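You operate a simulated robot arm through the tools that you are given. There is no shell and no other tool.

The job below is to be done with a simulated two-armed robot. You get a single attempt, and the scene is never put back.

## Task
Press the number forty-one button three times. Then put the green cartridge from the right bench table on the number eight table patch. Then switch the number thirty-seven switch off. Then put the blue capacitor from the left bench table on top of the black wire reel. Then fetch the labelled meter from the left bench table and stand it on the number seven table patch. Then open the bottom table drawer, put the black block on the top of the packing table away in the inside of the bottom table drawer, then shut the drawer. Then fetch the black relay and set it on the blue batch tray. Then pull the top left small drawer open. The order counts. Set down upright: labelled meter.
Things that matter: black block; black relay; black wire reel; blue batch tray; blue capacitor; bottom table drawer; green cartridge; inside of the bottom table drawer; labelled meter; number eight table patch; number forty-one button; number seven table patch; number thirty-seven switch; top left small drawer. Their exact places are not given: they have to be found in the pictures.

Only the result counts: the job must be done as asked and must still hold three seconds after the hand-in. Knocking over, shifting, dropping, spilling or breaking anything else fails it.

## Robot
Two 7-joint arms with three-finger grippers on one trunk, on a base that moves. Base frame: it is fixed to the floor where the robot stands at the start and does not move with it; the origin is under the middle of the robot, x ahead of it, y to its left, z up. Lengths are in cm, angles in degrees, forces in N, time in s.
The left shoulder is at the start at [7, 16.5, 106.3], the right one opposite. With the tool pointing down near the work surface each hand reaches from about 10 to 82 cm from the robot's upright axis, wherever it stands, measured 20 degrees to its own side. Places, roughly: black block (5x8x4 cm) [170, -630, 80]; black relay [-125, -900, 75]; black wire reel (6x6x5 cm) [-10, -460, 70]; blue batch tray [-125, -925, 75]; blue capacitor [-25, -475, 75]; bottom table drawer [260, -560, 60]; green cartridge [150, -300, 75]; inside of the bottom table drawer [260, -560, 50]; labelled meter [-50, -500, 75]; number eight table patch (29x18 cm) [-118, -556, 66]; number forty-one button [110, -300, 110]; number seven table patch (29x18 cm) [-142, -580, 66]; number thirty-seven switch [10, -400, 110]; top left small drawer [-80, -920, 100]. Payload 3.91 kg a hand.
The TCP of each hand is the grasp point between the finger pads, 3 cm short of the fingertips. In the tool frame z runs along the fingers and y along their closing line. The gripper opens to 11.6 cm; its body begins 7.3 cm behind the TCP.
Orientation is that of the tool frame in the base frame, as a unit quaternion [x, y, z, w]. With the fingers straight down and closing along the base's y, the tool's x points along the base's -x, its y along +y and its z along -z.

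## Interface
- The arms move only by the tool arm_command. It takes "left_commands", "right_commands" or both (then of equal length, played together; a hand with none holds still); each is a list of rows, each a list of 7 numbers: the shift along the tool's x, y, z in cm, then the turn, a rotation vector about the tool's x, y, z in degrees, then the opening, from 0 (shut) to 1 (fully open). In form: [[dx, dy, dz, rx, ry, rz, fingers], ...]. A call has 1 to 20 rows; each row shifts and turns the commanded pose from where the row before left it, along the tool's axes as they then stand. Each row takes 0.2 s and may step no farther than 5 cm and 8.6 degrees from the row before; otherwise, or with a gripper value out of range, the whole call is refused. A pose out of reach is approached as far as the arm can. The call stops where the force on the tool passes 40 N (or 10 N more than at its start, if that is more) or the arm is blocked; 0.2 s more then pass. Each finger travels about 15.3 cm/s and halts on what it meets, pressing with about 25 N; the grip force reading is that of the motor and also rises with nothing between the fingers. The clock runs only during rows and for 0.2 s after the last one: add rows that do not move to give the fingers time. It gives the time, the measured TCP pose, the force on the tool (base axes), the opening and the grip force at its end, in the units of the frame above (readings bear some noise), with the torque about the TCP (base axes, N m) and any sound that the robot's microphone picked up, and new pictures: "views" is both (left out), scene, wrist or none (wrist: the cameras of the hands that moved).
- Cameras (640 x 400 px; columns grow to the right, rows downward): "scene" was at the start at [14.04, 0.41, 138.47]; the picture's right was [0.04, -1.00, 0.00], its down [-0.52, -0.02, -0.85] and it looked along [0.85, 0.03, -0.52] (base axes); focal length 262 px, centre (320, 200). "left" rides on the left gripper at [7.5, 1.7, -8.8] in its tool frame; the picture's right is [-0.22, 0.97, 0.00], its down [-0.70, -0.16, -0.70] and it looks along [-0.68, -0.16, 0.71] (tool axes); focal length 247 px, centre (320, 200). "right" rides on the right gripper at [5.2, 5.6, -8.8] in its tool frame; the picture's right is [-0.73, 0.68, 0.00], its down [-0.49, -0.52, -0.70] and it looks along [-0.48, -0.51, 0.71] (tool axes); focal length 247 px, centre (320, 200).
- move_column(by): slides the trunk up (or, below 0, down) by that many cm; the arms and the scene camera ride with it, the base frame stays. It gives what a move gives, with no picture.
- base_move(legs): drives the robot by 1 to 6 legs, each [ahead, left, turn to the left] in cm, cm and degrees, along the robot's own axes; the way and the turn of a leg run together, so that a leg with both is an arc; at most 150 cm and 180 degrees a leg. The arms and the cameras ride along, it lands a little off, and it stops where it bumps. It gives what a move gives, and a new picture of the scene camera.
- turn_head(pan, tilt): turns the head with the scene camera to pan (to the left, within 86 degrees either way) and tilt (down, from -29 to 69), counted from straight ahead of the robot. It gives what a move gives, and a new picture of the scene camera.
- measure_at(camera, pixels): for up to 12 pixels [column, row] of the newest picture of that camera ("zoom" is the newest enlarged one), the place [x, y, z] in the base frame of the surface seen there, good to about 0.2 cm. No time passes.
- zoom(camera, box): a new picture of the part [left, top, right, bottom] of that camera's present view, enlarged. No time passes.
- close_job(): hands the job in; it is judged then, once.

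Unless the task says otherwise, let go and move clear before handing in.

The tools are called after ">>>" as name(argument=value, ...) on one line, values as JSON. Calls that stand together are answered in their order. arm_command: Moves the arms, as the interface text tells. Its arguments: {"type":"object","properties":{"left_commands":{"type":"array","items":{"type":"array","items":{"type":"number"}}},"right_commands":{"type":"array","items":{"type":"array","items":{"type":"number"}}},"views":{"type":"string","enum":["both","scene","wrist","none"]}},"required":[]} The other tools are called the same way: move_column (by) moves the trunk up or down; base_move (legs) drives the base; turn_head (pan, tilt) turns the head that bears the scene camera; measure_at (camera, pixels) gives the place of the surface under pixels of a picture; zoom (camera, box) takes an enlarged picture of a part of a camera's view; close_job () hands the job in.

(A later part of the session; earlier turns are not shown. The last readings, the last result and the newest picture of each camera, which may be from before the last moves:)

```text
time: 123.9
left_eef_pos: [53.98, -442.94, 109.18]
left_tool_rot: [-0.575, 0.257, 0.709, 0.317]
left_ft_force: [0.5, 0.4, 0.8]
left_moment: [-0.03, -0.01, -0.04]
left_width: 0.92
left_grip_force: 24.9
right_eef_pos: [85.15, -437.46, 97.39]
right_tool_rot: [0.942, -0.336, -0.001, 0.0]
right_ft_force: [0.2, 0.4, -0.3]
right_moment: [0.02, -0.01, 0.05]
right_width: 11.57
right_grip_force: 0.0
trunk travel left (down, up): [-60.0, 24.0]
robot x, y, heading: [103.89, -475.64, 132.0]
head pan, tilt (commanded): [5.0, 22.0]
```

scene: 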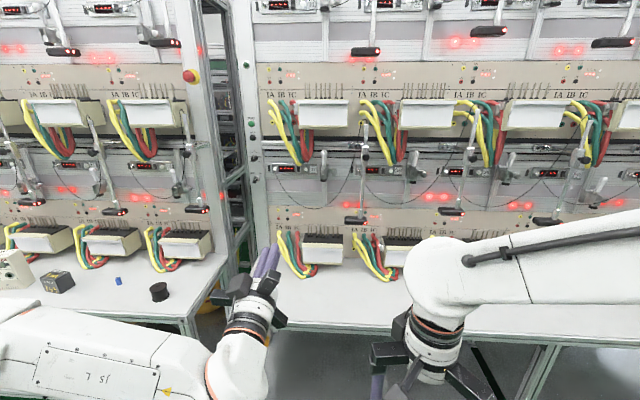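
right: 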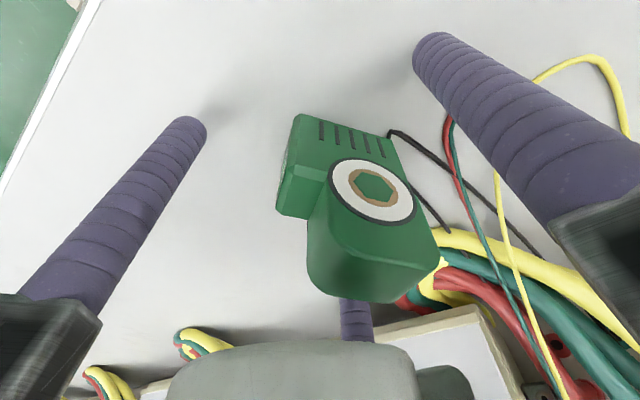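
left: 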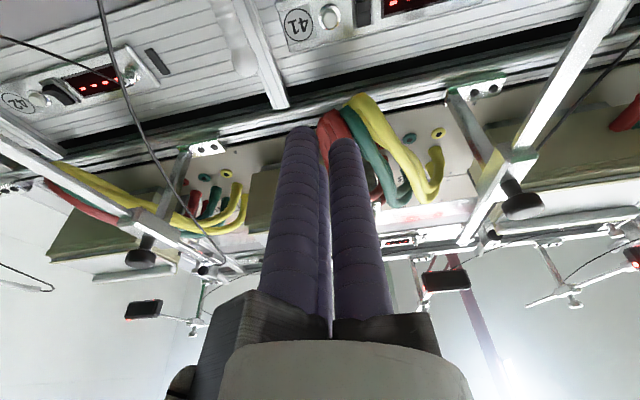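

The right bench's left part is ahead with displays at row ~170. I zoom to read which plate is 37.

>>> zoom(camera="scene", box=[250, 140, 420, 220])

>>> zoom(camera="scene", box=[270, 155, 350, 205])

```text
3.76 times, centred on (335, 180) of scene
```

zoom: 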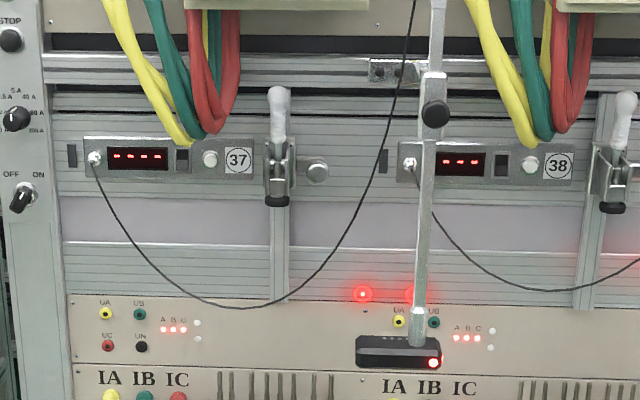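

```text
8.00 times, centred on (310, 180) of scene
```

zoom: 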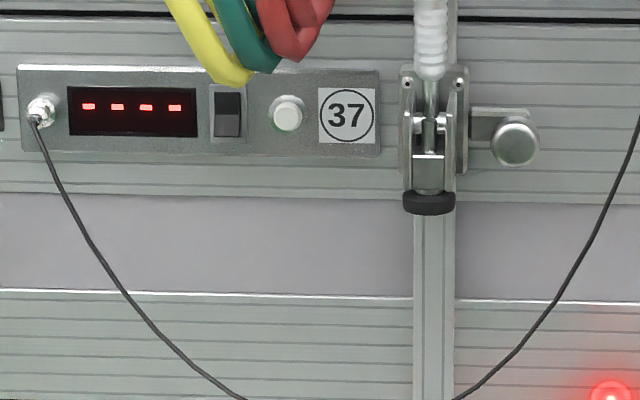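

Station 37's rocker is at zoom (228,110), between the display and the white button. I measure its profile to see which half stands out.

>>> measure_at(camera="zoom", pixels=[[228, 95], [228, 100], [228, 105], [228, 112], [228, 118], [228, 125], [228, 131], [228, 140], [286, 112], [345, 140], [205, 112], [250, 112]])

```text
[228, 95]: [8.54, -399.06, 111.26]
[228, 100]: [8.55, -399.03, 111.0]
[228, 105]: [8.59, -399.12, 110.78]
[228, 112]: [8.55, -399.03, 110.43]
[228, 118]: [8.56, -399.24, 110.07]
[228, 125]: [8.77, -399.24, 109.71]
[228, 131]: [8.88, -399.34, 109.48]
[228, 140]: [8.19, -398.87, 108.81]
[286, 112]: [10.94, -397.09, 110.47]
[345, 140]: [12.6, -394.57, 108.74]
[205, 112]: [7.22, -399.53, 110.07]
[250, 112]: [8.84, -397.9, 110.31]
```

The rocker's lower half stands out (0.93 vs 0.49 cm at top), so it flips by pressing the lower half at z≈109.6, u≈-145.1; the white button is 3.1 cm to its right. I measure the cabinet frame on its left, then drive in.

>>> measure_at(camera="scene", pixels=[[252, 150], [258, 158], [255, 185], [262, 175], [243, 190], [268, 200], [298, 162], [305, 155], [293, 245], [283, 250]])

>>> base_move(legs=[[0, 0, 1.3], [40, 0, 0]])

```text
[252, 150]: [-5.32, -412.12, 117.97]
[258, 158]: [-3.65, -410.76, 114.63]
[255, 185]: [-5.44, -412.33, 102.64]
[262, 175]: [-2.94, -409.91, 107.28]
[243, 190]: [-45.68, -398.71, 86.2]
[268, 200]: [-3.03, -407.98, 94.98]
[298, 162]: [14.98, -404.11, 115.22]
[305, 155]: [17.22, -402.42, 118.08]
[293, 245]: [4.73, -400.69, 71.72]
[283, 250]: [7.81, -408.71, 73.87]
```

```text
time: 126.8
left_eef_pos: [25.8, -414.88, 109.25]
left_tool_rot: [-0.578, 0.249, 0.713, 0.308]
left_ft_force: [0.1, 0.1, -0.3]
left_moment: [-0.01, 0.01, -0.02]
left_width: 0.93
left_grip_force: 25.5
right_eef_pos: [56.64, -408.5, 97.48]
right_tool_rot: [0.945, -0.326, -0.001, -0.001]
right_ft_force: [-0.6, -1.0, 0.6]
right_moment: [0.01, -0.02, 0.01]
right_width: 11.59
right_grip_force: 0.0
trunk travel left (down, up): [-60.0, 24.0]
robot x, y, heading: [76.51, -447.04, 133.5]
head pan, tilt (commanded): [5.0, 22.0]
```

scene: 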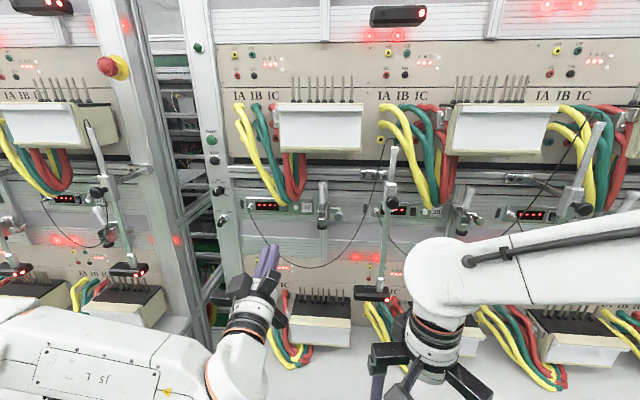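

The frame knobs are nearly flush (n≈0.6). The left TCP is at n≈23.9, u≈-143.4; I yaw the hand 17° to the right so the thumb tip leads, then advance part of the way.

>>> arm_command(left_commands=[[0, 0, 0, 8.3, 0, -1.77, 0], [0, 0, 0, 8.3, 0, -1.77, 0], [0, 0, 0, 0, 0, 0, 0]], views="both")

```text
time: 127.6
left_eef_pos: [26.89, -414.38, 109.8]
left_tool_rot: [-0.544, 0.315, 0.672, 0.391]
left_ft_force: [-1.0, -0.5, 3.0]
left_moment: [-0.19, -0.13, -0.01]
left_width: 0.92
left_grip_force: 24.9
left hand out of reach, approached as far as the arm can: row 2
right_eef_pos: [56.62, -408.76, 97.72]
right_tool_rot: [0.946, -0.326, -0.001, -0.001]
right_ft_force: [-0.5, -0.3, 0.7]
right_moment: [0.03, 0.0, 0.04]
right_width: 11.61
right_grip_force: 0.0
trunk travel left (down, up): [-60.0, 24.0]
robot x, y, heading: [75.93, -446.86, 133.3]
head pan, tilt (commanded): [5.0, 22.0]
```

scene: 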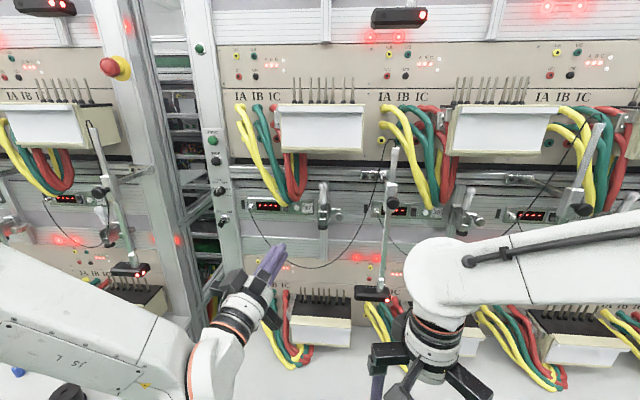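
left: 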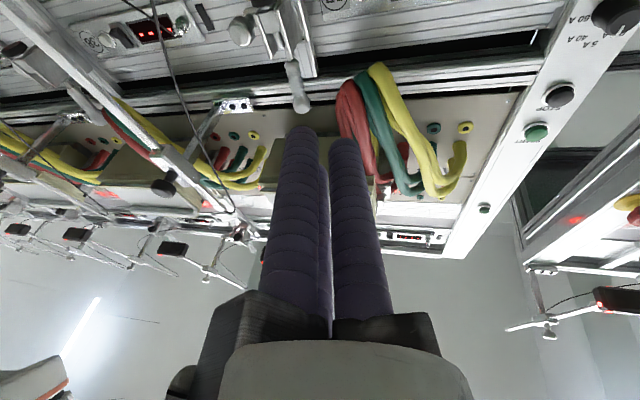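

The yaw reached about 13.6° before the arm's limit. I advance 8 cm toward the panel and then add the remaining yaw.

>>> arm_command(left_commands=[[0.81, 0.94, 3.8, 0, 0, 0, 0], [0.81, 0.94, 3.8, 0, 0, 0, 0], [0, 0, 0, 3.9, 0, -0.83, 0], [0, 0, 0, 0, 0, 0, 0]], views="both")

```text
time: 128.6
left_eef_pos: [23.35, -407.46, 110.09]
left_tool_rot: [-0.547, 0.315, 0.672, 0.388]
left_ft_force: [0.8, -0.1, -0.7]
left_moment: [-0.04, 0.0, 0.02]
left_width: 0.91
left_grip_force: 25.2
left hand out of reach, approached as far as the arm can: row 1, 2, 3
right_eef_pos: [56.57, -408.6, 97.53]
right_tool_rot: [0.945, -0.326, -0.001, 0.0]
right_ft_force: [-0.1, 1.2, -0.6]
right_moment: [-0.02, 0.0, 0.0]
right_width: 11.62
right_grip_force: 0.1
trunk travel left (down, up): [-60.0, 24.0]
robot x, y, heading: [76.37, -447.05, 133.0]
head pan, tilt (commanded): [5.0, 22.0]
```

scene: 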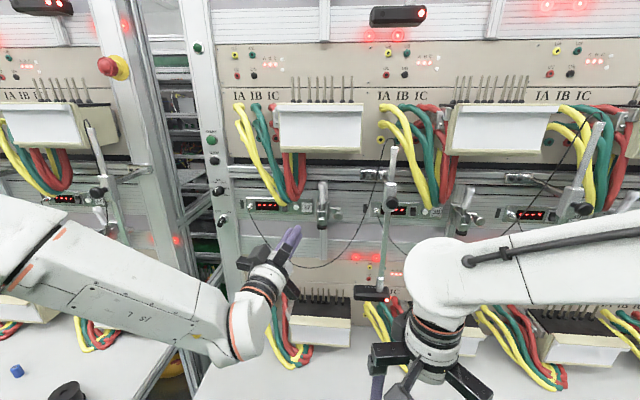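
left: 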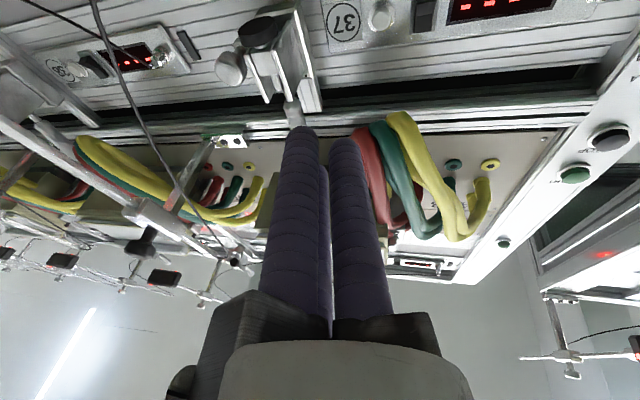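

The arm is too folded for that yaw (hand drifted to u≈-140). I back the base off 11 cm so the arm can stretch out more.

>>> base_move(legs=[[-11, 0, 0]])

>>> arm_command(left_commands=[[0.81, 0.94, 3.8, 0, 0, 0, 0], [0.6, 2.5, 2.8, 0, 0, 0, 0], [0, 2.5, 0, 3.9, 0, -0.83, 0], [0, 0, 0, 0, 0, 0, 0]], views="both")

```text
time: 129.8
left_eef_pos: [30.96, -415.3, 110.19]
left_tool_rot: [-0.547, 0.315, 0.672, 0.388]
left_ft_force: [0.0, -0.1, -0.3]
left_moment: [-0.01, -0.02, -0.02]
left_width: 0.93
left_grip_force: 24.8
right_eef_pos: [64.17, -416.53, 97.52]
right_tool_rot: [0.945, -0.328, -0.001, -0.001]
right_ft_force: [-0.3, -0.3, 0.3]
right_moment: [0.05, 0.0, -0.01]
right_width: 11.6
right_grip_force: 0.1
trunk travel left (down, up): [-60.0, 24.0]
robot x, y, heading: [83.81, -454.79, 133.2]
head pan, tilt (commanded): [5.0, 22.0]
```

scene: 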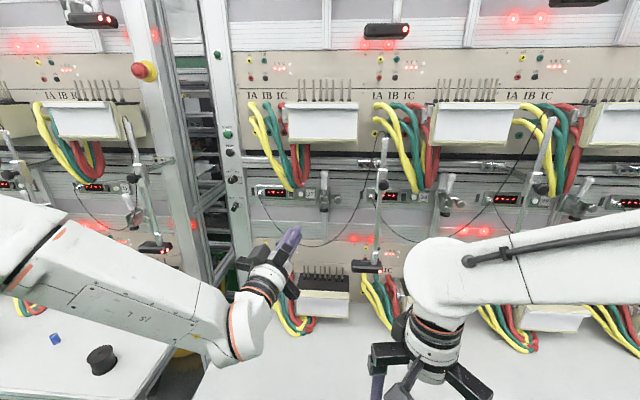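

```text
time: 130.8
left_eef_pos: [27.68, -410.01, 110.73]
left_tool_rot: [-0.551, 0.311, 0.674, 0.382]
left_ft_force: [0.2, 0.2, -0.1]
left_moment: [0.06, 0.01, 0.0]
left_width: 0.91
left_grip_force: 25.4
left hand out of reach, approached as far as the arm can: row 1, 2, 3
right_eef_pos: [64.23, -416.43, 97.49]
right_tool_rot: [0.945, -0.328, -0.001, 0.001]
right_ft_force: [0.2, -0.7, 0.6]
right_moment: [0.0, 0.02, 0.02]
right_width: 11.58
right_grip_force: 0.0
trunk travel left (down, up): [-60.0, 24.0]
robot x, y, heading: [83.54, -454.5, 133.2]
head pan, tilt (commanded): [5.0, 22.0]
```

scene: 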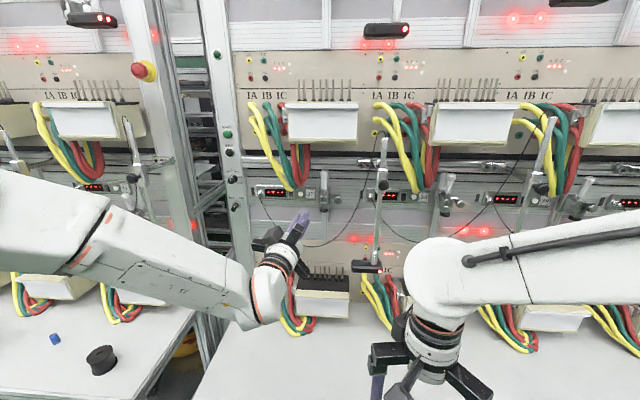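
left: 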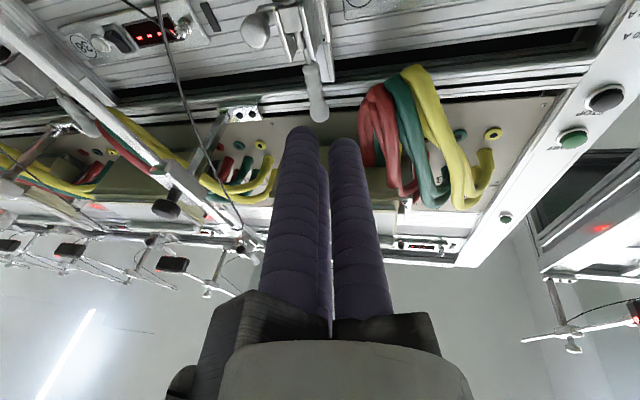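

The wrist is at a joint limit for right yaw. Instead I restore the straight heading and plan to use the lower-right finger (which leads thanks to the 12° upward tilt), leaving nothing near the white button.

>>> arm_command(left_commands=[[0, 0, 0, -6.3, 0, 1.34, 0], [0, 2, 0, -6.0, 0, 1.28, 0], [0, 3, 0, 0, 0, 0, 0], [0, 2, 0, 0, 0, 0, 0], [0, 0, 0, 0, 0, 0, 0]], views="wrist")

```text
time: 132.0
left_eef_pos: [22.29, -414.88, 110.89]
left_tool_rot: [-0.582, 0.25, 0.711, 0.305]
left_ft_force: [-0.4, -0.1, -0.4]
left_moment: [-0.01, 0.01, 0.06]
left_width: 0.91
left_grip_force: 25.4
right_eef_pos: [64.31, -416.43, 97.5]
right_tool_rot: [0.944, -0.329, -0.001, 0.001]
right_ft_force: [-0.3, 0.4, 0.1]
right_moment: [0.02, 0.03, 0.0]
right_width: 11.59
right_grip_force: 0.1
trunk travel left (down, up): [-60.0, 24.0]
robot x, y, heading: [83.76, -454.85, 133.0]
head pan, tilt (commanded): [5.0, 22.0]
```

left: 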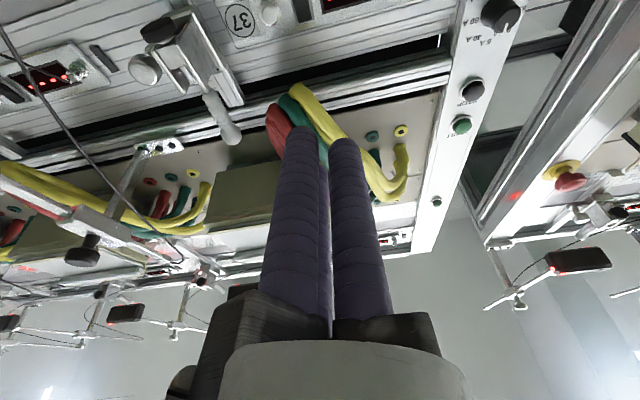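

The TCP is at n≈21.4, u≈-146.0, z≈110.9, heading 133.5. I drop 0.5 cm and advance 13 cm under the cables.

>>> arm_command(left_commands=[[0.5, -0.2, -0.1, 0, 0, 0, 0], [0.86, 0, 4.25, 0, 0, 0, 0], [0.86, 0, 4.25, 0, 0, 0, 0], [0.86, 0, 4.25, 0, 0, 0, 0], [0, 0, 0, 0, 0, 0, 0]], views="both")

```text
time: 133.2
left_eef_pos: [13.65, -405.49, 110.3]
left_tool_rot: [-0.582, 0.248, 0.711, 0.305]
left_ft_force: [0.0, 0.3, -0.1]
left_moment: [-0.04, -0.01, -0.01]
left_width: 0.9
left_grip_force: 25.8
right_eef_pos: [64.3, -416.69, 97.52]
right_tool_rot: [0.945, -0.328, 0.0, 0.0]
right_ft_force: [0.3, 0.1, -0.4]
right_moment: [0.0, 0.02, -0.04]
right_width: 11.6
right_grip_force: 0.0
trunk travel left (down, up): [-60.0, 24.0]
robot x, y, heading: [84.0, -454.86, 133.1]
head pan, tilt (commanded): [5.0, 22.0]
```

scene: 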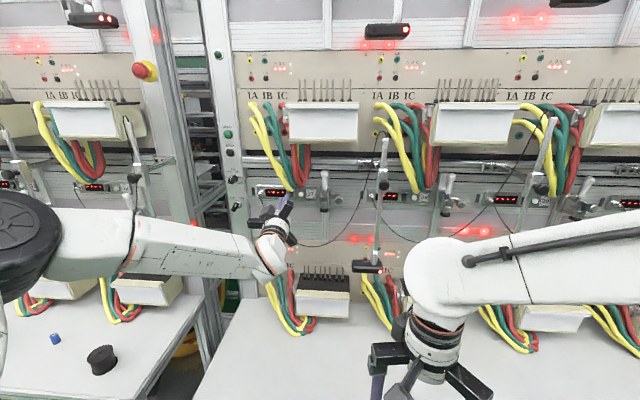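
left: 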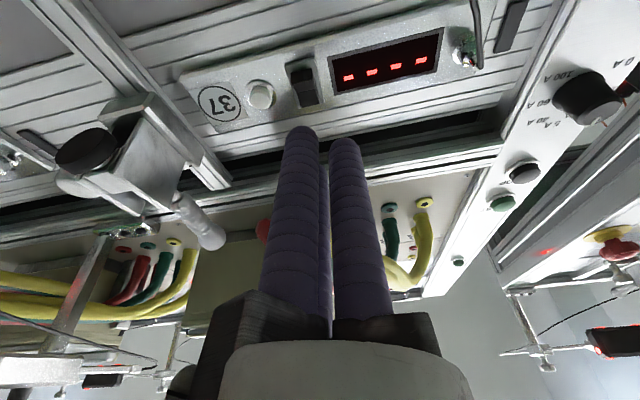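

The lower-right finger tip (302,130) lines up with the rocker at (303,85) in the left camera. I measure the rocker from this view for a fine alignment.

>>> measure_at(camera="left", pixels=[[298, 70], [301, 78], [303, 86], [306, 94], [308, 101], [262, 95], [304, 132], [345, 142]])

>>> zoom(camera="left", box=[220, 40, 380, 140])

```text
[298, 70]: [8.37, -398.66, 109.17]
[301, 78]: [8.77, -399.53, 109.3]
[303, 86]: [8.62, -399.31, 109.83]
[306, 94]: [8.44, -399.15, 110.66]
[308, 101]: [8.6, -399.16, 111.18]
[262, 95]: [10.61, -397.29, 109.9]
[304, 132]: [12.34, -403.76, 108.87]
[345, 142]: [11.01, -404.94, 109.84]
```

```text
4.00 times, centred on (300, 90) of left
```

zoom: 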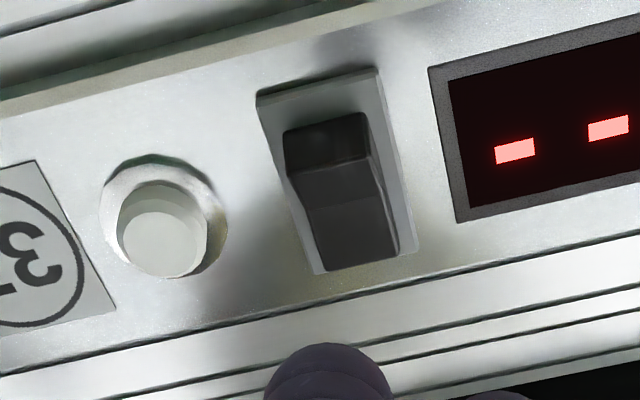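

The view shows the rocker's lower half standing out (zoom (325,150)) and the finger tip in line with it. I drop 0.15 cm and advance 4.2 cm to just before contact.

>>> arm_command(left_commands=[[0.15, 0, -0.03, 0, 0, 0, 0], [0.42, 0, 2.06, 0, 0, 0, 0], [0.42, 0, 2.06, 0, 0, 0, 0], [0, 0, 0, 0, 0, 0, 0]], views="wrist")

```text
time: 134.2
left_eef_pos: [10.66, -402.22, 110.25]
left_tool_rot: [-0.582, 0.248, 0.712, 0.305]
left_ft_force: [1.0, -0.4, -0.7]
left_moment: [-0.06, -0.01, -0.03]
left_width: 0.96
left_grip_force: 25.2
right_eef_pos: [64.22, -416.52, 97.48]
right_tool_rot: [0.945, -0.328, -0.001, 0.0]
right_ft_force: [-0.4, 0.7, 0.3]
right_moment: [0.0, -0.01, -0.05]
right_width: 11.63
right_grip_force: 0.0
trunk travel left (down, up): [-60.0, 24.0]
robot x, y, heading: [84.02, -454.91, 133.3]
head pan, tilt (commanded): [5.0, 22.0]
```

left: 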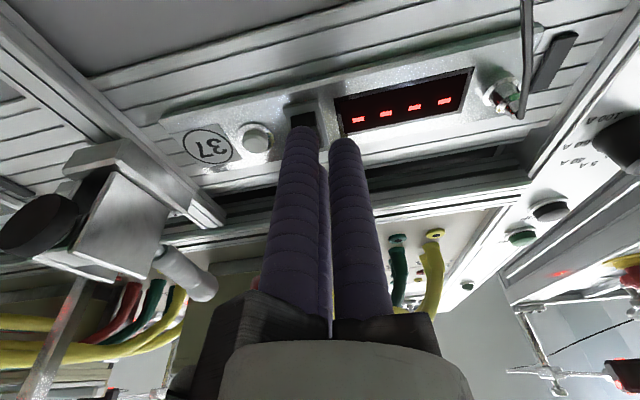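

The finger tip is at the rocker (302,120) with n≈1.0. I press in small steps and listen for a click.

>>> arm_command(left_commands=[[0.05, 0, 0.25, 0, 0, 0, 0], [0.05, 0, 0.25, 0, 0, 0, 0], [0, 0, 0, 0, 0, 0, 0]], views="wrist")

```text
time: 135.0
left_eef_pos: [10.29, -402.08, 110.11]
left_tool_rot: [-0.583, 0.25, 0.711, 0.305]
left_ft_force: [7.5, -7.0, -4.2]
left_moment: [-0.14, -0.09, -0.08]
left_width: 0.92
left_grip_force: 25.3
right_eef_pos: [64.3, -416.6, 97.5]
right_tool_rot: [0.944, -0.329, 0.0, -0.001]
right_ft_force: [0.6, -0.1, 0.1]
right_moment: [-0.02, 0.0, -0.02]
right_width: 11.6
right_grip_force: 0.0
trunk travel left (down, up): [-60.0, 24.0]
robot x, y, heading: [83.58, -455.1, 133.1]
head pan, tilt (commanded): [5.0, 22.0]
```

left: 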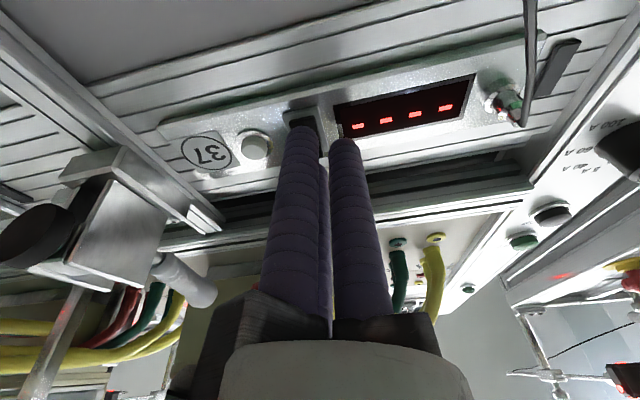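

Contact at about 11 N but no click yet. I press further in small steps.

>>> arm_command(left_commands=[[0.05, 0, 0.25, 0, 0, 0, 0], [0.05, 0, 0.25, 0, 0, 0, 0], [0, 0, 0, 0, 0, 0, 0]], views="wrist")

```text
time: 135.6
left_eef_pos: [10.36, -401.95, 110.27]
left_tool_rot: [-0.583, 0.25, 0.711, 0.305]
left_ft_force: [13.4, -16.2, 1.9]
left_moment: [-0.01, -0.08, -0.12]
left_width: 0.9
left_grip_force: 24.5
right_eef_pos: [64.44, -416.95, 97.57]
right_tool_rot: [0.945, -0.327, -0.003, -0.001]
right_ft_force: [0.3, -0.1, 0.4]
right_moment: [0.0, -0.01, -0.03]
right_width: 11.56
right_grip_force: 0.0
trunk travel left (down, up): [-60.0, 24.0]
robot x, y, heading: [83.58, -454.84, 133.3]
head pan, tilt (commanded): [5.0, 22.0]
stopped in row 2 (left hand): the force on the tool passed its limit at 44 N (the readings are from after the stop); the commanded pose is now the measured one
```

left: 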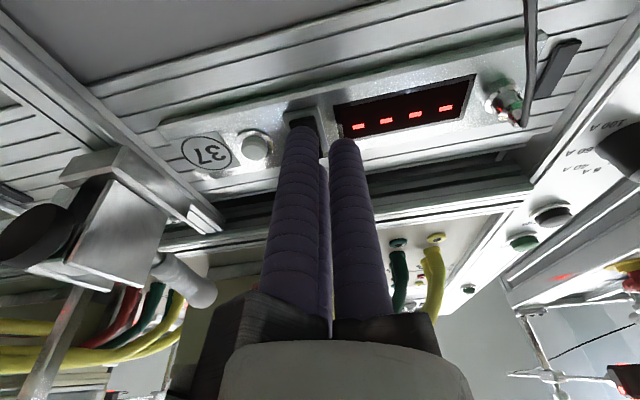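

The press stopped at 44 N with no click, so something else may be touching. I zoom on the finger tips to see.

>>> zoom(camera="left", box=[240, 70, 400, 170])

>>> zoom(camera="scene", box=[240, 170, 340, 230])

```text
4.00 times, centred on (320, 120) of left
```

zoom: 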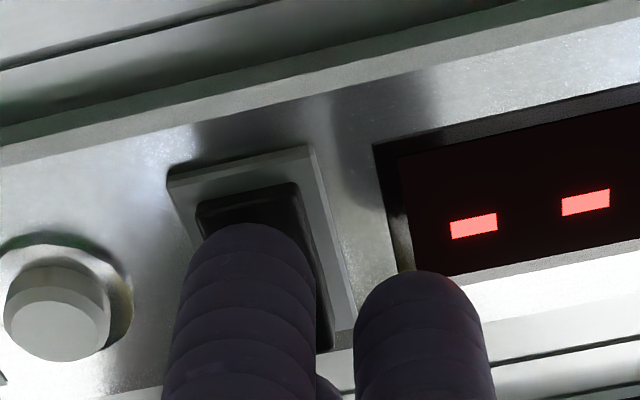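

```text
6.40 times, centred on (290, 200) of scene
```

zoom: 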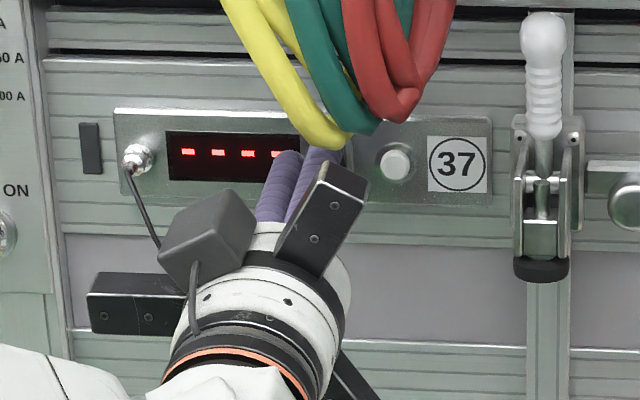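

The finger sits too high: the rocker's lower end is still visible below it (zoom (250,205)). I back off 0.8 cm, lower 0.7 cm and press again.

>>> arm_command(left_commands=[[-0.16, 0, -0.8, 0, 0, 0, 0], [0.69, 0, -0.14, 0, 0, 0, 0], [0.08, 0, 0.4, 0, 0, 0, 0], [0, 0, 0, 0, 0, 0, 0]], views="wrist")

>>> zoom(camera="left", box=[240, 70, 400, 170])

```text
time: 136.6
left_eef_pos: [10.48, -402.04, 109.13]
left_tool_rot: [-0.584, 0.251, 0.709, 0.305]
left_ft_force: [0.2, -1.0, 0.8]
left_moment: [-0.07, -0.01, -0.04]
left_width: 0.92
left_grip_force: 24.9
right_eef_pos: [64.31, -416.63, 97.46]
right_tool_rot: [0.945, -0.328, 0.0, 0.0]
right_ft_force: [0.2, -0.2, 0.0]
right_moment: [0.01, 0.0, 0.01]
right_width: 11.62
right_grip_force: 0.1
trunk travel left (down, up): [-60.0, 24.0]
robot x, y, heading: [83.45, -455.32, 133.2]
head pan, tilt (commanded): [5.0, 22.0]
```

left: 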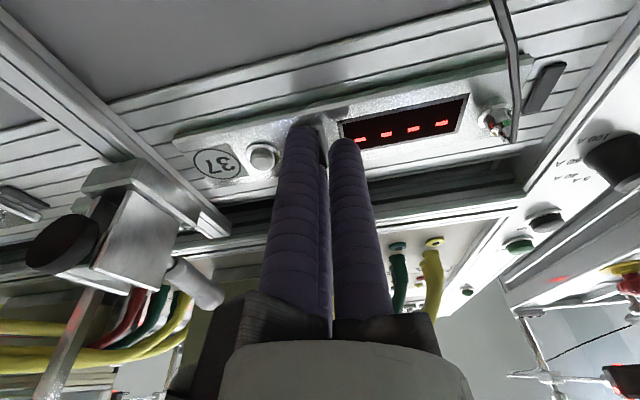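

```text
4.00 times, centred on (320, 120) of left
```

zoom: 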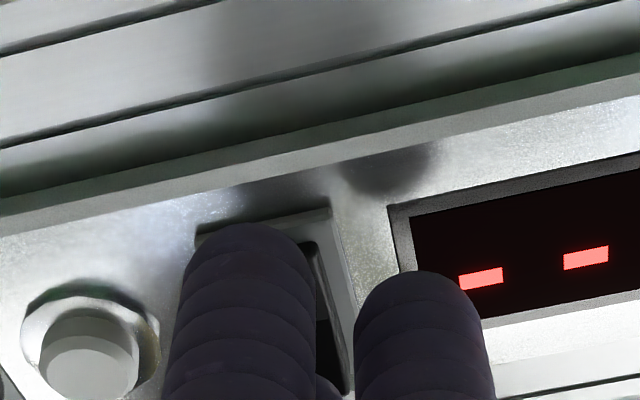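

The tip now covers the rocker's lower end, slightly low (z=109.1). I raise 0.35 cm and press in small steps.

>>> arm_command(left_commands=[[-0.34, 0, 0.07, 0, 0, 0, 0], [0.05, 0, 0.25, 0, 0, 0, 0], [0.05, 0, 0.25, 0, 0, 0, 0], [0, 0, 0, 0, 0, 0, 0]], views="wrist")

>>> zoom(camera="left", box=[240, 70, 400, 170])

```text
time: 137.6
left_eef_pos: [10.32, -401.88, 109.54]
left_tool_rot: [-0.585, 0.25, 0.709, 0.304]
left_ft_force: [20.9, -24.2, -10.7]
left_moment: [-0.23, 0.08, -0.12]
left_width: 0.9
left_grip_force: 24.9
right_eef_pos: [64.48, -416.91, 97.52]
right_tool_rot: [0.945, -0.328, -0.003, -0.001]
right_ft_force: [-1.1, 0.0, -0.2]
right_moment: [0.05, -0.04, 0.03]
right_width: 11.58
right_grip_force: 0.1
trunk travel left (down, up): [-60.0, 24.0]
robot x, y, heading: [83.59, -454.74, 133.0]
head pan, tilt (commanded): [5.0, 22.0]
```

left: 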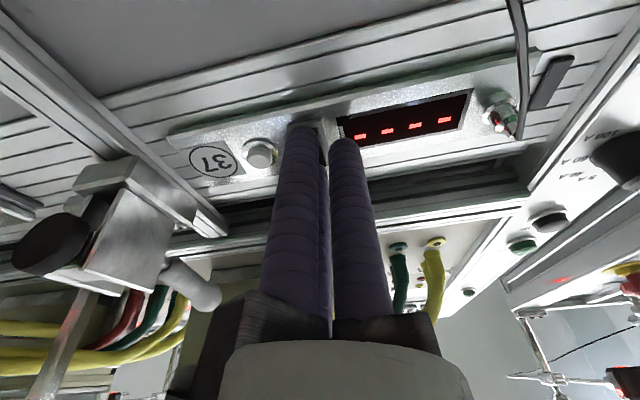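

```text
4.00 times, centred on (320, 120) of left
```

zoom: 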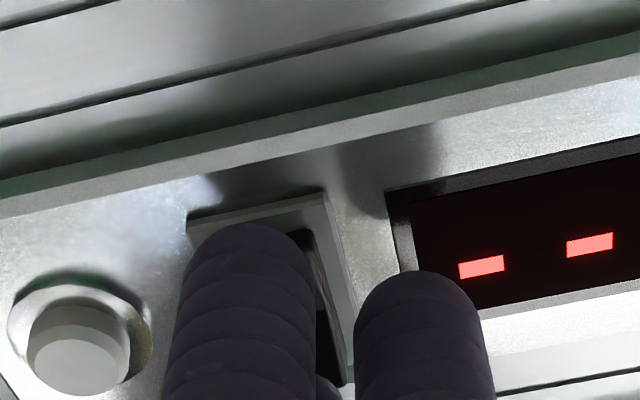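

About 33 N with no flip, and the moment hints the upper finger blocks the rocker's top half from swinging out. I back off 2 cm and pitch the hand 12° more upward so the lower finger leads clearly.

>>> arm_command(left_commands=[[-0.4, 0, -1.96, 0, 0, 0, 0], [0, 0, 0, 0, -6, 0, 0], [0, 0, 0, 0, -6, 0, 0], [0, 0, 0, 0, 0, 0, 0]], views="wrist")

>>> zoom(camera="left", box=[220, 30, 380, 130])

```text
time: 138.6
left_eef_pos: [12.84, -402.46, 110.14]
left_tool_rot: [-0.511, 0.214, 0.768, 0.322]
left_ft_force: [-0.1, -0.1, 0.5]
left_moment: [-0.01, 0.01, 0.02]
left_width: 0.92
left_grip_force: 25.1
left hand out of reach, approached as far as the arm can: row 3
right_eef_pos: [64.16, -416.56, 97.46]
right_tool_rot: [0.945, -0.328, 0.0, 0.0]
right_ft_force: [-1.0, 0.4, -0.1]
right_moment: [-0.01, 0.01, -0.03]
right_width: 11.59
right_grip_force: 0.1
trunk travel left (down, up): [-60.0, 24.0]
robot x, y, heading: [83.7, -454.92, 133.0]
head pan, tilt (commanded): [5.0, 22.0]
```

left: 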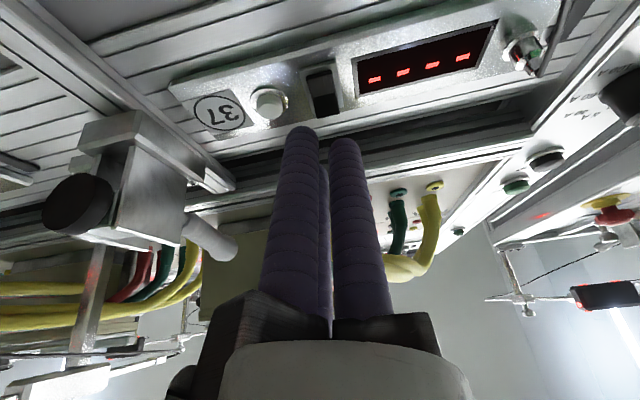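

```text
4.00 times, centred on (300, 80) of left
```

zoom: 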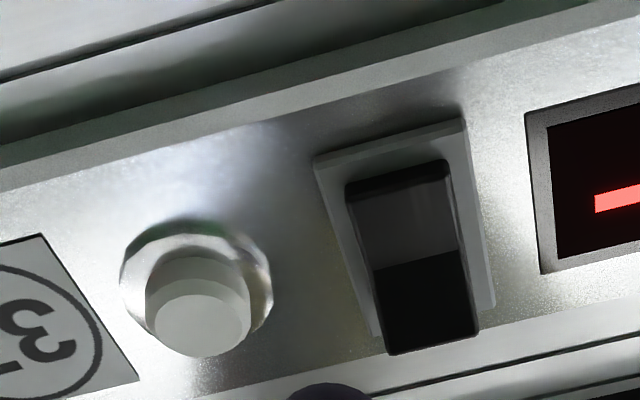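

The rocker looks changed: the upper half now seems to stand out (zoom (425,310)). I measure its profile to see whether it has flipped.

>>> measure_at(camera="zoom", pixels=[[398, 178], [403, 200], [408, 230], [412, 255], [418, 280], [424, 305], [428, 330], [430, 348], [340, 170], [480, 290], [200, 320], [500, 200]])

```text
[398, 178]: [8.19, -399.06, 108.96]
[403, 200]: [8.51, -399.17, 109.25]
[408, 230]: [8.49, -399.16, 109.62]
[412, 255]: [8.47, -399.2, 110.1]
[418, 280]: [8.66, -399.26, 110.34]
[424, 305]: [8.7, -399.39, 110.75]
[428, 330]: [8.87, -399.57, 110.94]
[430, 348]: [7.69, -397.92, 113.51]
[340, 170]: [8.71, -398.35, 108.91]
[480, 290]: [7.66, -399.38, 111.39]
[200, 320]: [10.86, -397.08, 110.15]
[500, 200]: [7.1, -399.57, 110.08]
```

The profile is now reversed: lower half flush (n≈0.54), upper half standing out (n≈1.08), so the rocker has flipped. I retract the hand straight back and verify from the scene camera.

>>> arm_command(left_commands=[[0.6, 0, -0.25, 0, 0, 0, 0], [-1.5, 0, -3.6, 0, 0, 0, 0], [-1.5, 0, -3.6, 0, 0, 0, 0], [-1.5, 0, -3.6, 0, 0, 0, 0], [-1.5, 0, -3.6, 0, 0, 0, 0], [0, 0, 0, 0, 0, 0, 0]], views="scene")

>>> zoom(camera="scene", box=[250, 165, 350, 215])

```text
time: 140.0
left_eef_pos: [24.38, -413.54, 109.89]
left_tool_rot: [-0.507, 0.217, 0.767, 0.329]
left_ft_force: [0.1, 0.2, -0.2]
left_moment: [0.01, 0.02, 0.02]
left_width: 0.94
left_grip_force: 25.1
left hand out of reach, approached as far as the arm can: row 1
right_eef_pos: [64.22, -416.5, 97.41]
right_tool_rot: [0.944, -0.329, -0.001, 0.001]
right_ft_force: [-0.8, 0.0, -0.6]
right_moment: [-0.01, 0.0, -0.02]
right_width: 11.59
right_grip_force: 0.0
trunk travel left (down, up): [-60.0, 24.0]
robot x, y, heading: [83.54, -455.16, 132.9]
head pan, tilt (commanded): [5.0, 22.0]
```

scene: 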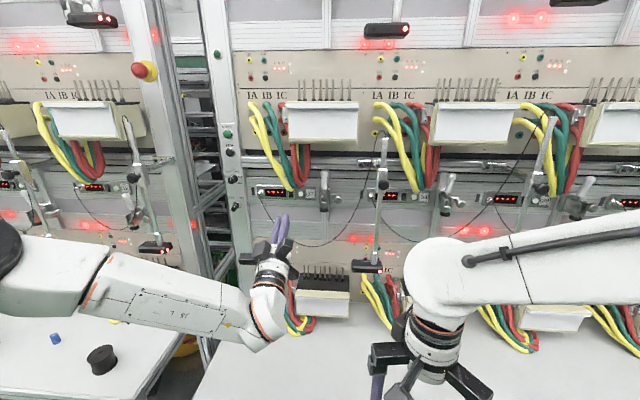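

```text
6.40 times, centred on (300, 190) of scene
```

zoom: 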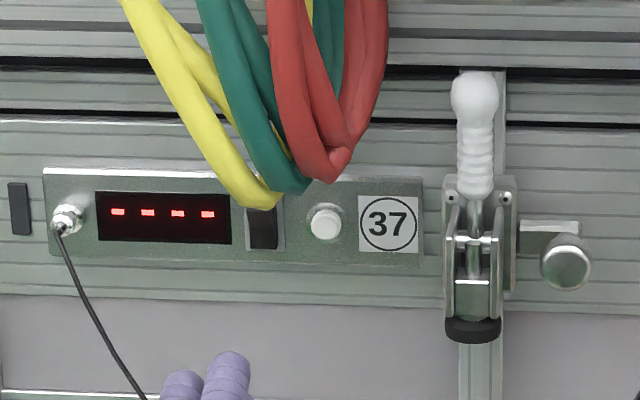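

Station 37's rocker at zoom (262,232) now looks dark all over, unlike before. I compare with station 38's rocker to confirm the different state.

>>> zoom(camera="scene", box=[370, 175, 450, 215])

>>> measure_at(camera="zoom", pixels=[[272, 150], [272, 160], [272, 170], [272, 180], [272, 190], [272, 200]])

>>> measure_at(camera="scene", pixels=[[291, 198], [291, 199], [291, 200], [291, 201], [291, 202], [291, 203]])

```text
8.00 times, centred on (410, 195) of scene
```

zoom: 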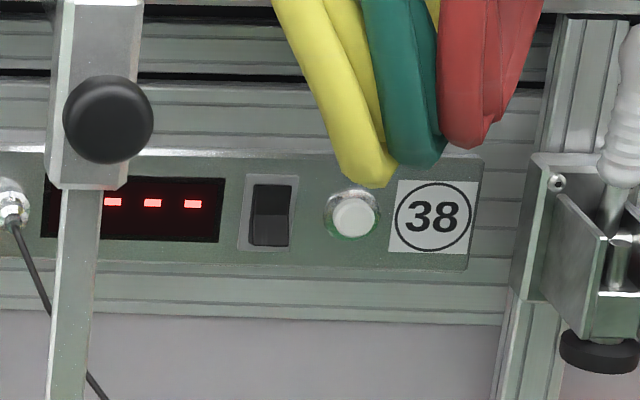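

```text
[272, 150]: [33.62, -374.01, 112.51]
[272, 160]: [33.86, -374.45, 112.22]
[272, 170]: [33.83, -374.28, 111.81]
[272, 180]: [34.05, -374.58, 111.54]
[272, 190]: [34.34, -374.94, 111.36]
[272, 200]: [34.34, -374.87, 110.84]
```

```text
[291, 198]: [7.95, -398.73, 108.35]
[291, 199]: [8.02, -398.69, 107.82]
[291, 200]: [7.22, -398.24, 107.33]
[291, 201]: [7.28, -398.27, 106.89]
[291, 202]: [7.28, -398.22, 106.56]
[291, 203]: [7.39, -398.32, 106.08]
```

Station 38's rocker looks like 37's does now, while 41's was like 37's original state. I check 37 again through the left hand camera.

>>> zoom(camera="left", box=[200, 0, 400, 125])

```text
3.20 times, centred on (300, 62) of left
```

zoom: 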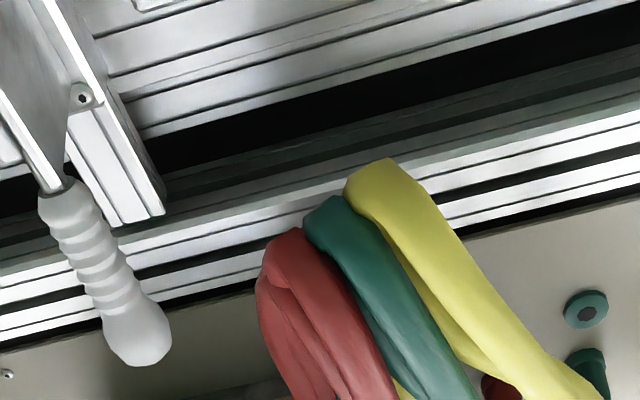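

The panel is out of that view. I re-zoom the scene camera on rocker 37 and measure its visible part.

>>> zoom(camera="scene", box=[275, 185, 315, 210])

>>> measure_at(camera="zoom", pixels=[[255, 155], [255, 170], [255, 185], [255, 195], [255, 205], [255, 215], [255, 225], [405, 200]])

```text
16.00 times, centred on (295, 198) of scene
```

zoom: 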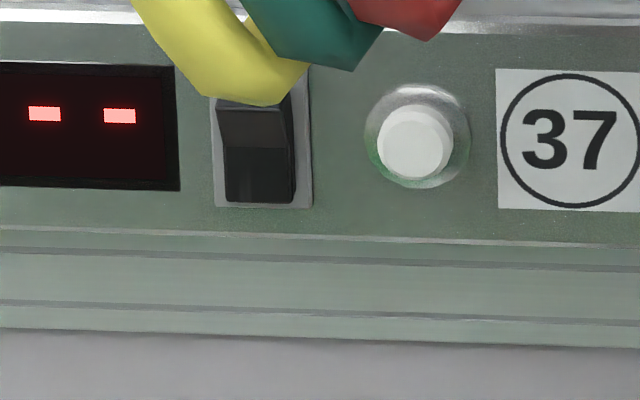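

```text
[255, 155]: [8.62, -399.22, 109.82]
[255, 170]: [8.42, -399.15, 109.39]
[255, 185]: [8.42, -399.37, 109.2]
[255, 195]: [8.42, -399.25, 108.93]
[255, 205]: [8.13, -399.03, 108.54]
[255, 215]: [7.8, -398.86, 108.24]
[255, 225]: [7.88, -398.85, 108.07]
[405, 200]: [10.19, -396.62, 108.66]
```

The rocker on 37 is clearly flipped (upper half out, lower half flush). Now I back the base off and fold the left hand back to a downward pose.

>>> base_move(legs=[[-22, 0, 0.4]])

>>> arm_command(left_commands=[[0, 0, 0, 0, 8.5, 0, 0.2], [0, 0, 0, 0, 8.5, 0, 0.4], [0, 0, 0, 0, 8.5, 0, 0.6], [0, 0, 0, 0, 8.5, 0, 0.8], [0, 0, 0, 0, 8.5, 0, 1], [0, 0, 0, 0, 8.5, 0, 1], [0, 0, 0, 0, 8.5, 0, 1], [0, 0, 0, 0, 8.5, 0, 1], [0, 0, 0, 0, 8.5, 0, 1], [0, 0, 0, 0, 8.5, 0, 1], [0, 0, 0, 0, 8.5, 0, 1], [0, 0, 0, 0, 8.5, 0, 1], [0, 0, 0, 0, 8.5, 0, 1], [0, 0, 0, 0, 2.5, 0, 1], [0, 0, 0, 0, 0, 0, 1]], views="scene")

```text
time: 141.7
left_eef_pos: [39.32, -430.11, 109.76]
left_tool_rot: [-0.507, 0.215, 0.768, 0.326]
left_ft_force: [-0.4, -0.4, 0.6]
left_moment: [-0.04, 0.01, -0.01]
left_width: 0.9
left_grip_force: 24.6
right_eef_pos: [79.1, -432.76, 97.49]
right_tool_rot: [0.946, -0.323, -0.001, 0.0]
right_ft_force: [0.2, -0.7, 0.5]
right_moment: [0.03, 0.01, -0.02]
right_width: 11.6
right_grip_force: 0.1
trunk travel left (down, up): [-60.0, 24.0]
robot x, y, heading: [99.14, -470.98, 133.6]
head pan, tilt (commanded): [5.0, 22.0]
```

scene: 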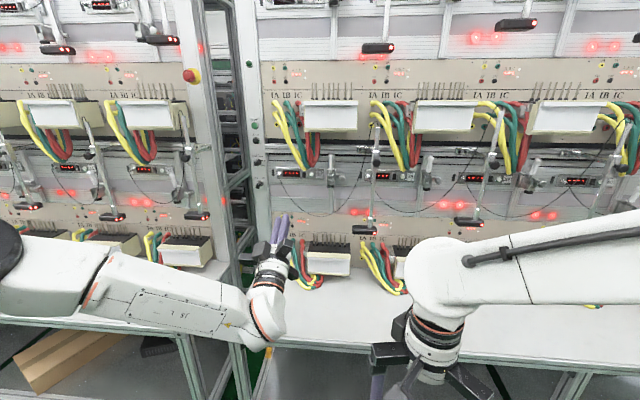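

```text
time: 144.8
left_eef_pos: [39.2, -430.13, 109.81]
left_tool_rot: [0.921, -0.39, 0.001, 0.001]
left_ft_force: [-0.2, -0.2, 0.4]
left_moment: [-0.01, 0.01, 0.02]
left_width: 11.62
left_grip_force: 0.1
right_eef_pos: [79.21, -432.74, 97.61]
right_tool_rot: [0.946, -0.324, -0.001, -0.001]
right_ft_force: [0.6, -0.2, 0.2]
right_moment: [-0.04, -0.01, 0.01]
right_width: 11.6
right_grip_force: 0.0
trunk travel left (down, up): [-60.0, 24.0]
robot x, y, heading: [98.79, -471.0, 133.4]
head pan, tilt (commanded): [5.0, 22.0]
```

scene: 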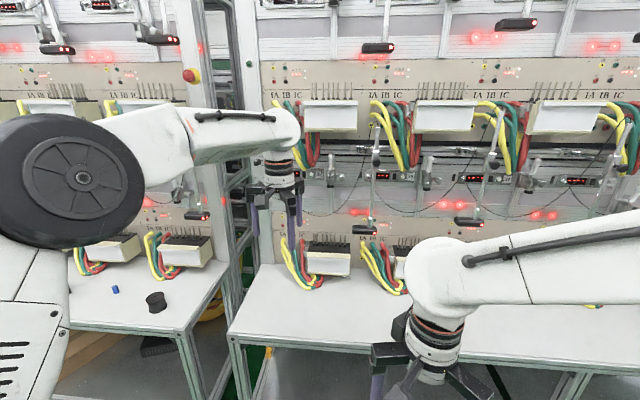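

The left hand points down again. I pull it back near the body and slide left along the bench toward the capacitor and reel (seen at (115,289) and (157,302)).

>>> arm_command(left_commands=[[4, 1, -2, 0, 0, 0, 1], [4, 1, -2, 0, 0, 0, 1], [4, 2, -2, 0, 0, 0, 1], [4, 2, -2, 0, 0, 0, 1], [4, 2, -2, 0, 0, 0, 1], [4, 2, -1, 0, 0, 0, 1], [4, 2, 0, 0, 0, 0, 1], [0, 0, 0, 0, 0, 0, 1]], views="none")

>>> base_move(legs=[[0, 87, 0]])

>>> turn_head(pan=0, tilt=40)

```text
time: 146.7
left_eef_pos: [49.92, -458.61, 120.92]
left_tool_rot: [0.921, -0.39, 0.0, 0.0]
left_ft_force: [-0.1, 0.7, 0.0]
left_moment: [-0.01, -0.01, 0.02]
left_width: 11.6
left_grip_force: 0.1
right_eef_pos: [79.01, -432.82, 97.6]
right_tool_rot: [0.946, -0.324, 0.0, 0.001]
right_ft_force: [-0.6, 0.4, -0.4]
right_moment: [-0.04, -0.02, 0.02]
right_width: 11.59
right_grip_force: 0.1
trunk travel left (down, up): [-60.0, 24.0]
robot x, y, heading: [98.83, -471.25, 133.7]
head pan, tilt (commanded): [5.0, 22.0]
```

```text
time: 151.2
left_eef_pos: [-12.72, -518.5, 120.92]
left_tool_rot: [0.921, -0.389, -0.001, -0.001]
left_ft_force: [0.8, 0.4, 0.2]
left_moment: [0.05, 0.01, 0.02]
left_width: 11.62
left_grip_force: 0.1
right_eef_pos: [16.46, -492.67, 97.57]
right_tool_rot: [0.946, -0.323, -0.001, 0.0]
right_ft_force: [-0.3, 0.8, 0.1]
right_moment: [0.04, 0.01, 0.02]
right_width: 11.61
right_grip_force: 0.0
trunk travel left (down, up): [-60.0, 24.0]
robot x, y, heading: [35.88, -531.07, 133.7]
head pan, tilt (commanded): [5.0, 22.0]
```

scene: 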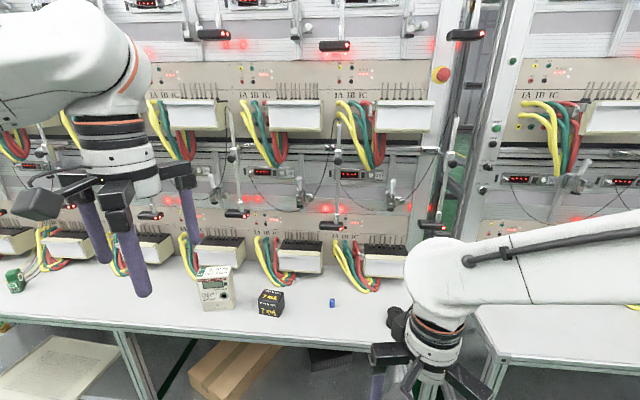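

```text
time: 152.1
left_eef_pos: [-12.7, -518.58, 120.84]
left_tool_rot: [0.921, -0.389, -0.001, 0.0]
left_ft_force: [0.3, 0.2, -0.3]
left_moment: [0.0, 0.0, -0.03]
left_width: 11.59
left_grip_force: 0.0
right_eef_pos: [16.37, -492.55, 97.46]
right_tool_rot: [0.946, -0.323, -0.001, 0.0]
right_ft_force: [0.0, 0.2, -0.4]
right_moment: [0.01, 0.0, 0.05]
right_width: 11.6
right_grip_force: 0.0
trunk travel left (down, up): [-60.0, 24.0]
robot x, y, heading: [36.7, -530.66, 133.4]
head pan, tilt (commanded): [0.0, 40.0]
```

scene: 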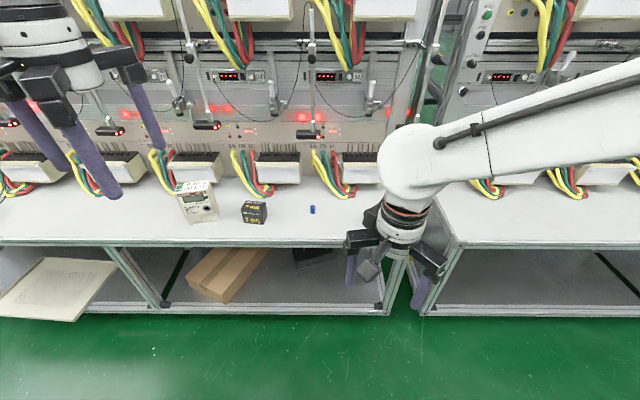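

The capacitor is at (312,210), the meter at (197,200) and a dark box at (254,211); the reel hides behind the right arm. I zoom and measure the capacitor.

>>> zoom(camera="scene", box=[280, 180, 360, 230])

>>> measure_at(camera="zoom", pixels=[[255, 205], [255, 235], [255, 265], [235, 240], [275, 240], [255, 280], [300, 250], [200, 250]])

```text
8.00 times, centred on (320, 205) of scene
```

zoom: 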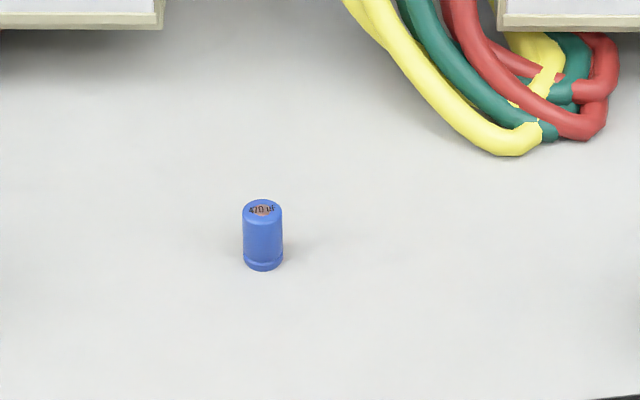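

```text
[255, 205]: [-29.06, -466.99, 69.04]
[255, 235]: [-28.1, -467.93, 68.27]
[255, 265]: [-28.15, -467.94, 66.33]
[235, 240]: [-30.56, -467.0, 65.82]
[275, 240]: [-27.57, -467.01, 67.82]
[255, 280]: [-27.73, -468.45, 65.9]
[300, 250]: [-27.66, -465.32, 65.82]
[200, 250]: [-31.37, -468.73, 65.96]
```

The capacitor is an upright cylinder ~1.9 cm wide and 3.3 cm tall centred near (-28.6,-467.0). I drive forward to working distance.

>>> base_move(legs=[[29, 0, 0]])

>>> turn_head(pan=-5, tilt=50)

```text
time: 154.1
left_eef_pos: [-32.84, -497.64, 120.77]
left_tool_rot: [0.921, -0.389, -0.001, -0.001]
left_ft_force: [0.0, 0.4, 0.4]
left_moment: [0.01, -0.03, 0.0]
left_width: 11.61
left_grip_force: 0.1
right_eef_pos: [-3.86, -471.69, 97.5]
right_tool_rot: [0.946, -0.323, -0.001, 0.0]
right_ft_force: [-0.4, 0.0, -0.4]
right_moment: [0.01, -0.03, 0.0]
right_width: 11.6
right_grip_force: 0.0
trunk travel left (down, up): [-60.0, 24.0]
robot x, y, heading: [16.8, -509.91, 133.8]
head pan, tilt (commanded): [0.0, 40.0]
```

scene: 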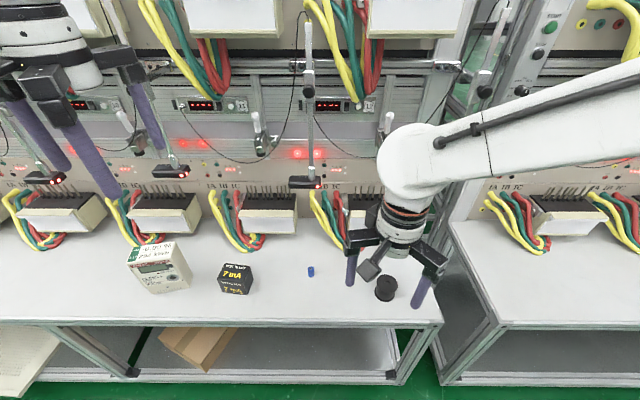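

```text
time: 154.8
left_eef_pos: [-32.86, -497.59, 120.88]
left_tool_rot: [0.921, -0.389, -0.001, -0.001]
left_ft_force: [-0.9, 0.1, -0.9]
left_moment: [0.0, 0.03, -0.01]
left_width: 11.59
left_grip_force: 0.1
right_eef_pos: [-3.81, -471.69, 97.41]
right_tool_rot: [0.947, -0.322, -0.002, -0.001]
right_ft_force: [0.9, 0.1, 0.8]
right_moment: [-0.03, -0.02, -0.03]
right_width: 11.58
right_grip_force: 0.1
trunk travel left (down, up): [-60.0, 24.0]
robot x, y, heading: [15.66, -509.83, 134.1]
head pan, tilt (commanded): [-5.0, 50.0]
```

scene: 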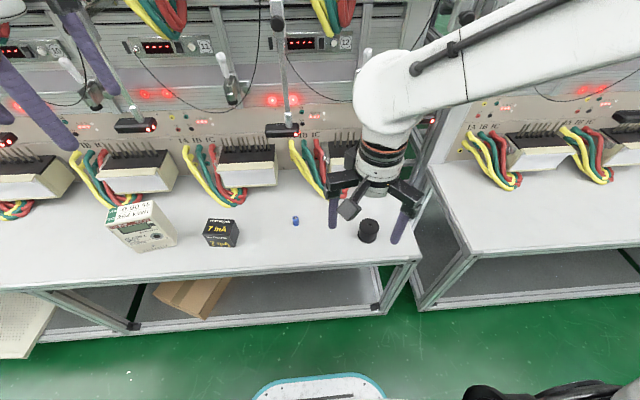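

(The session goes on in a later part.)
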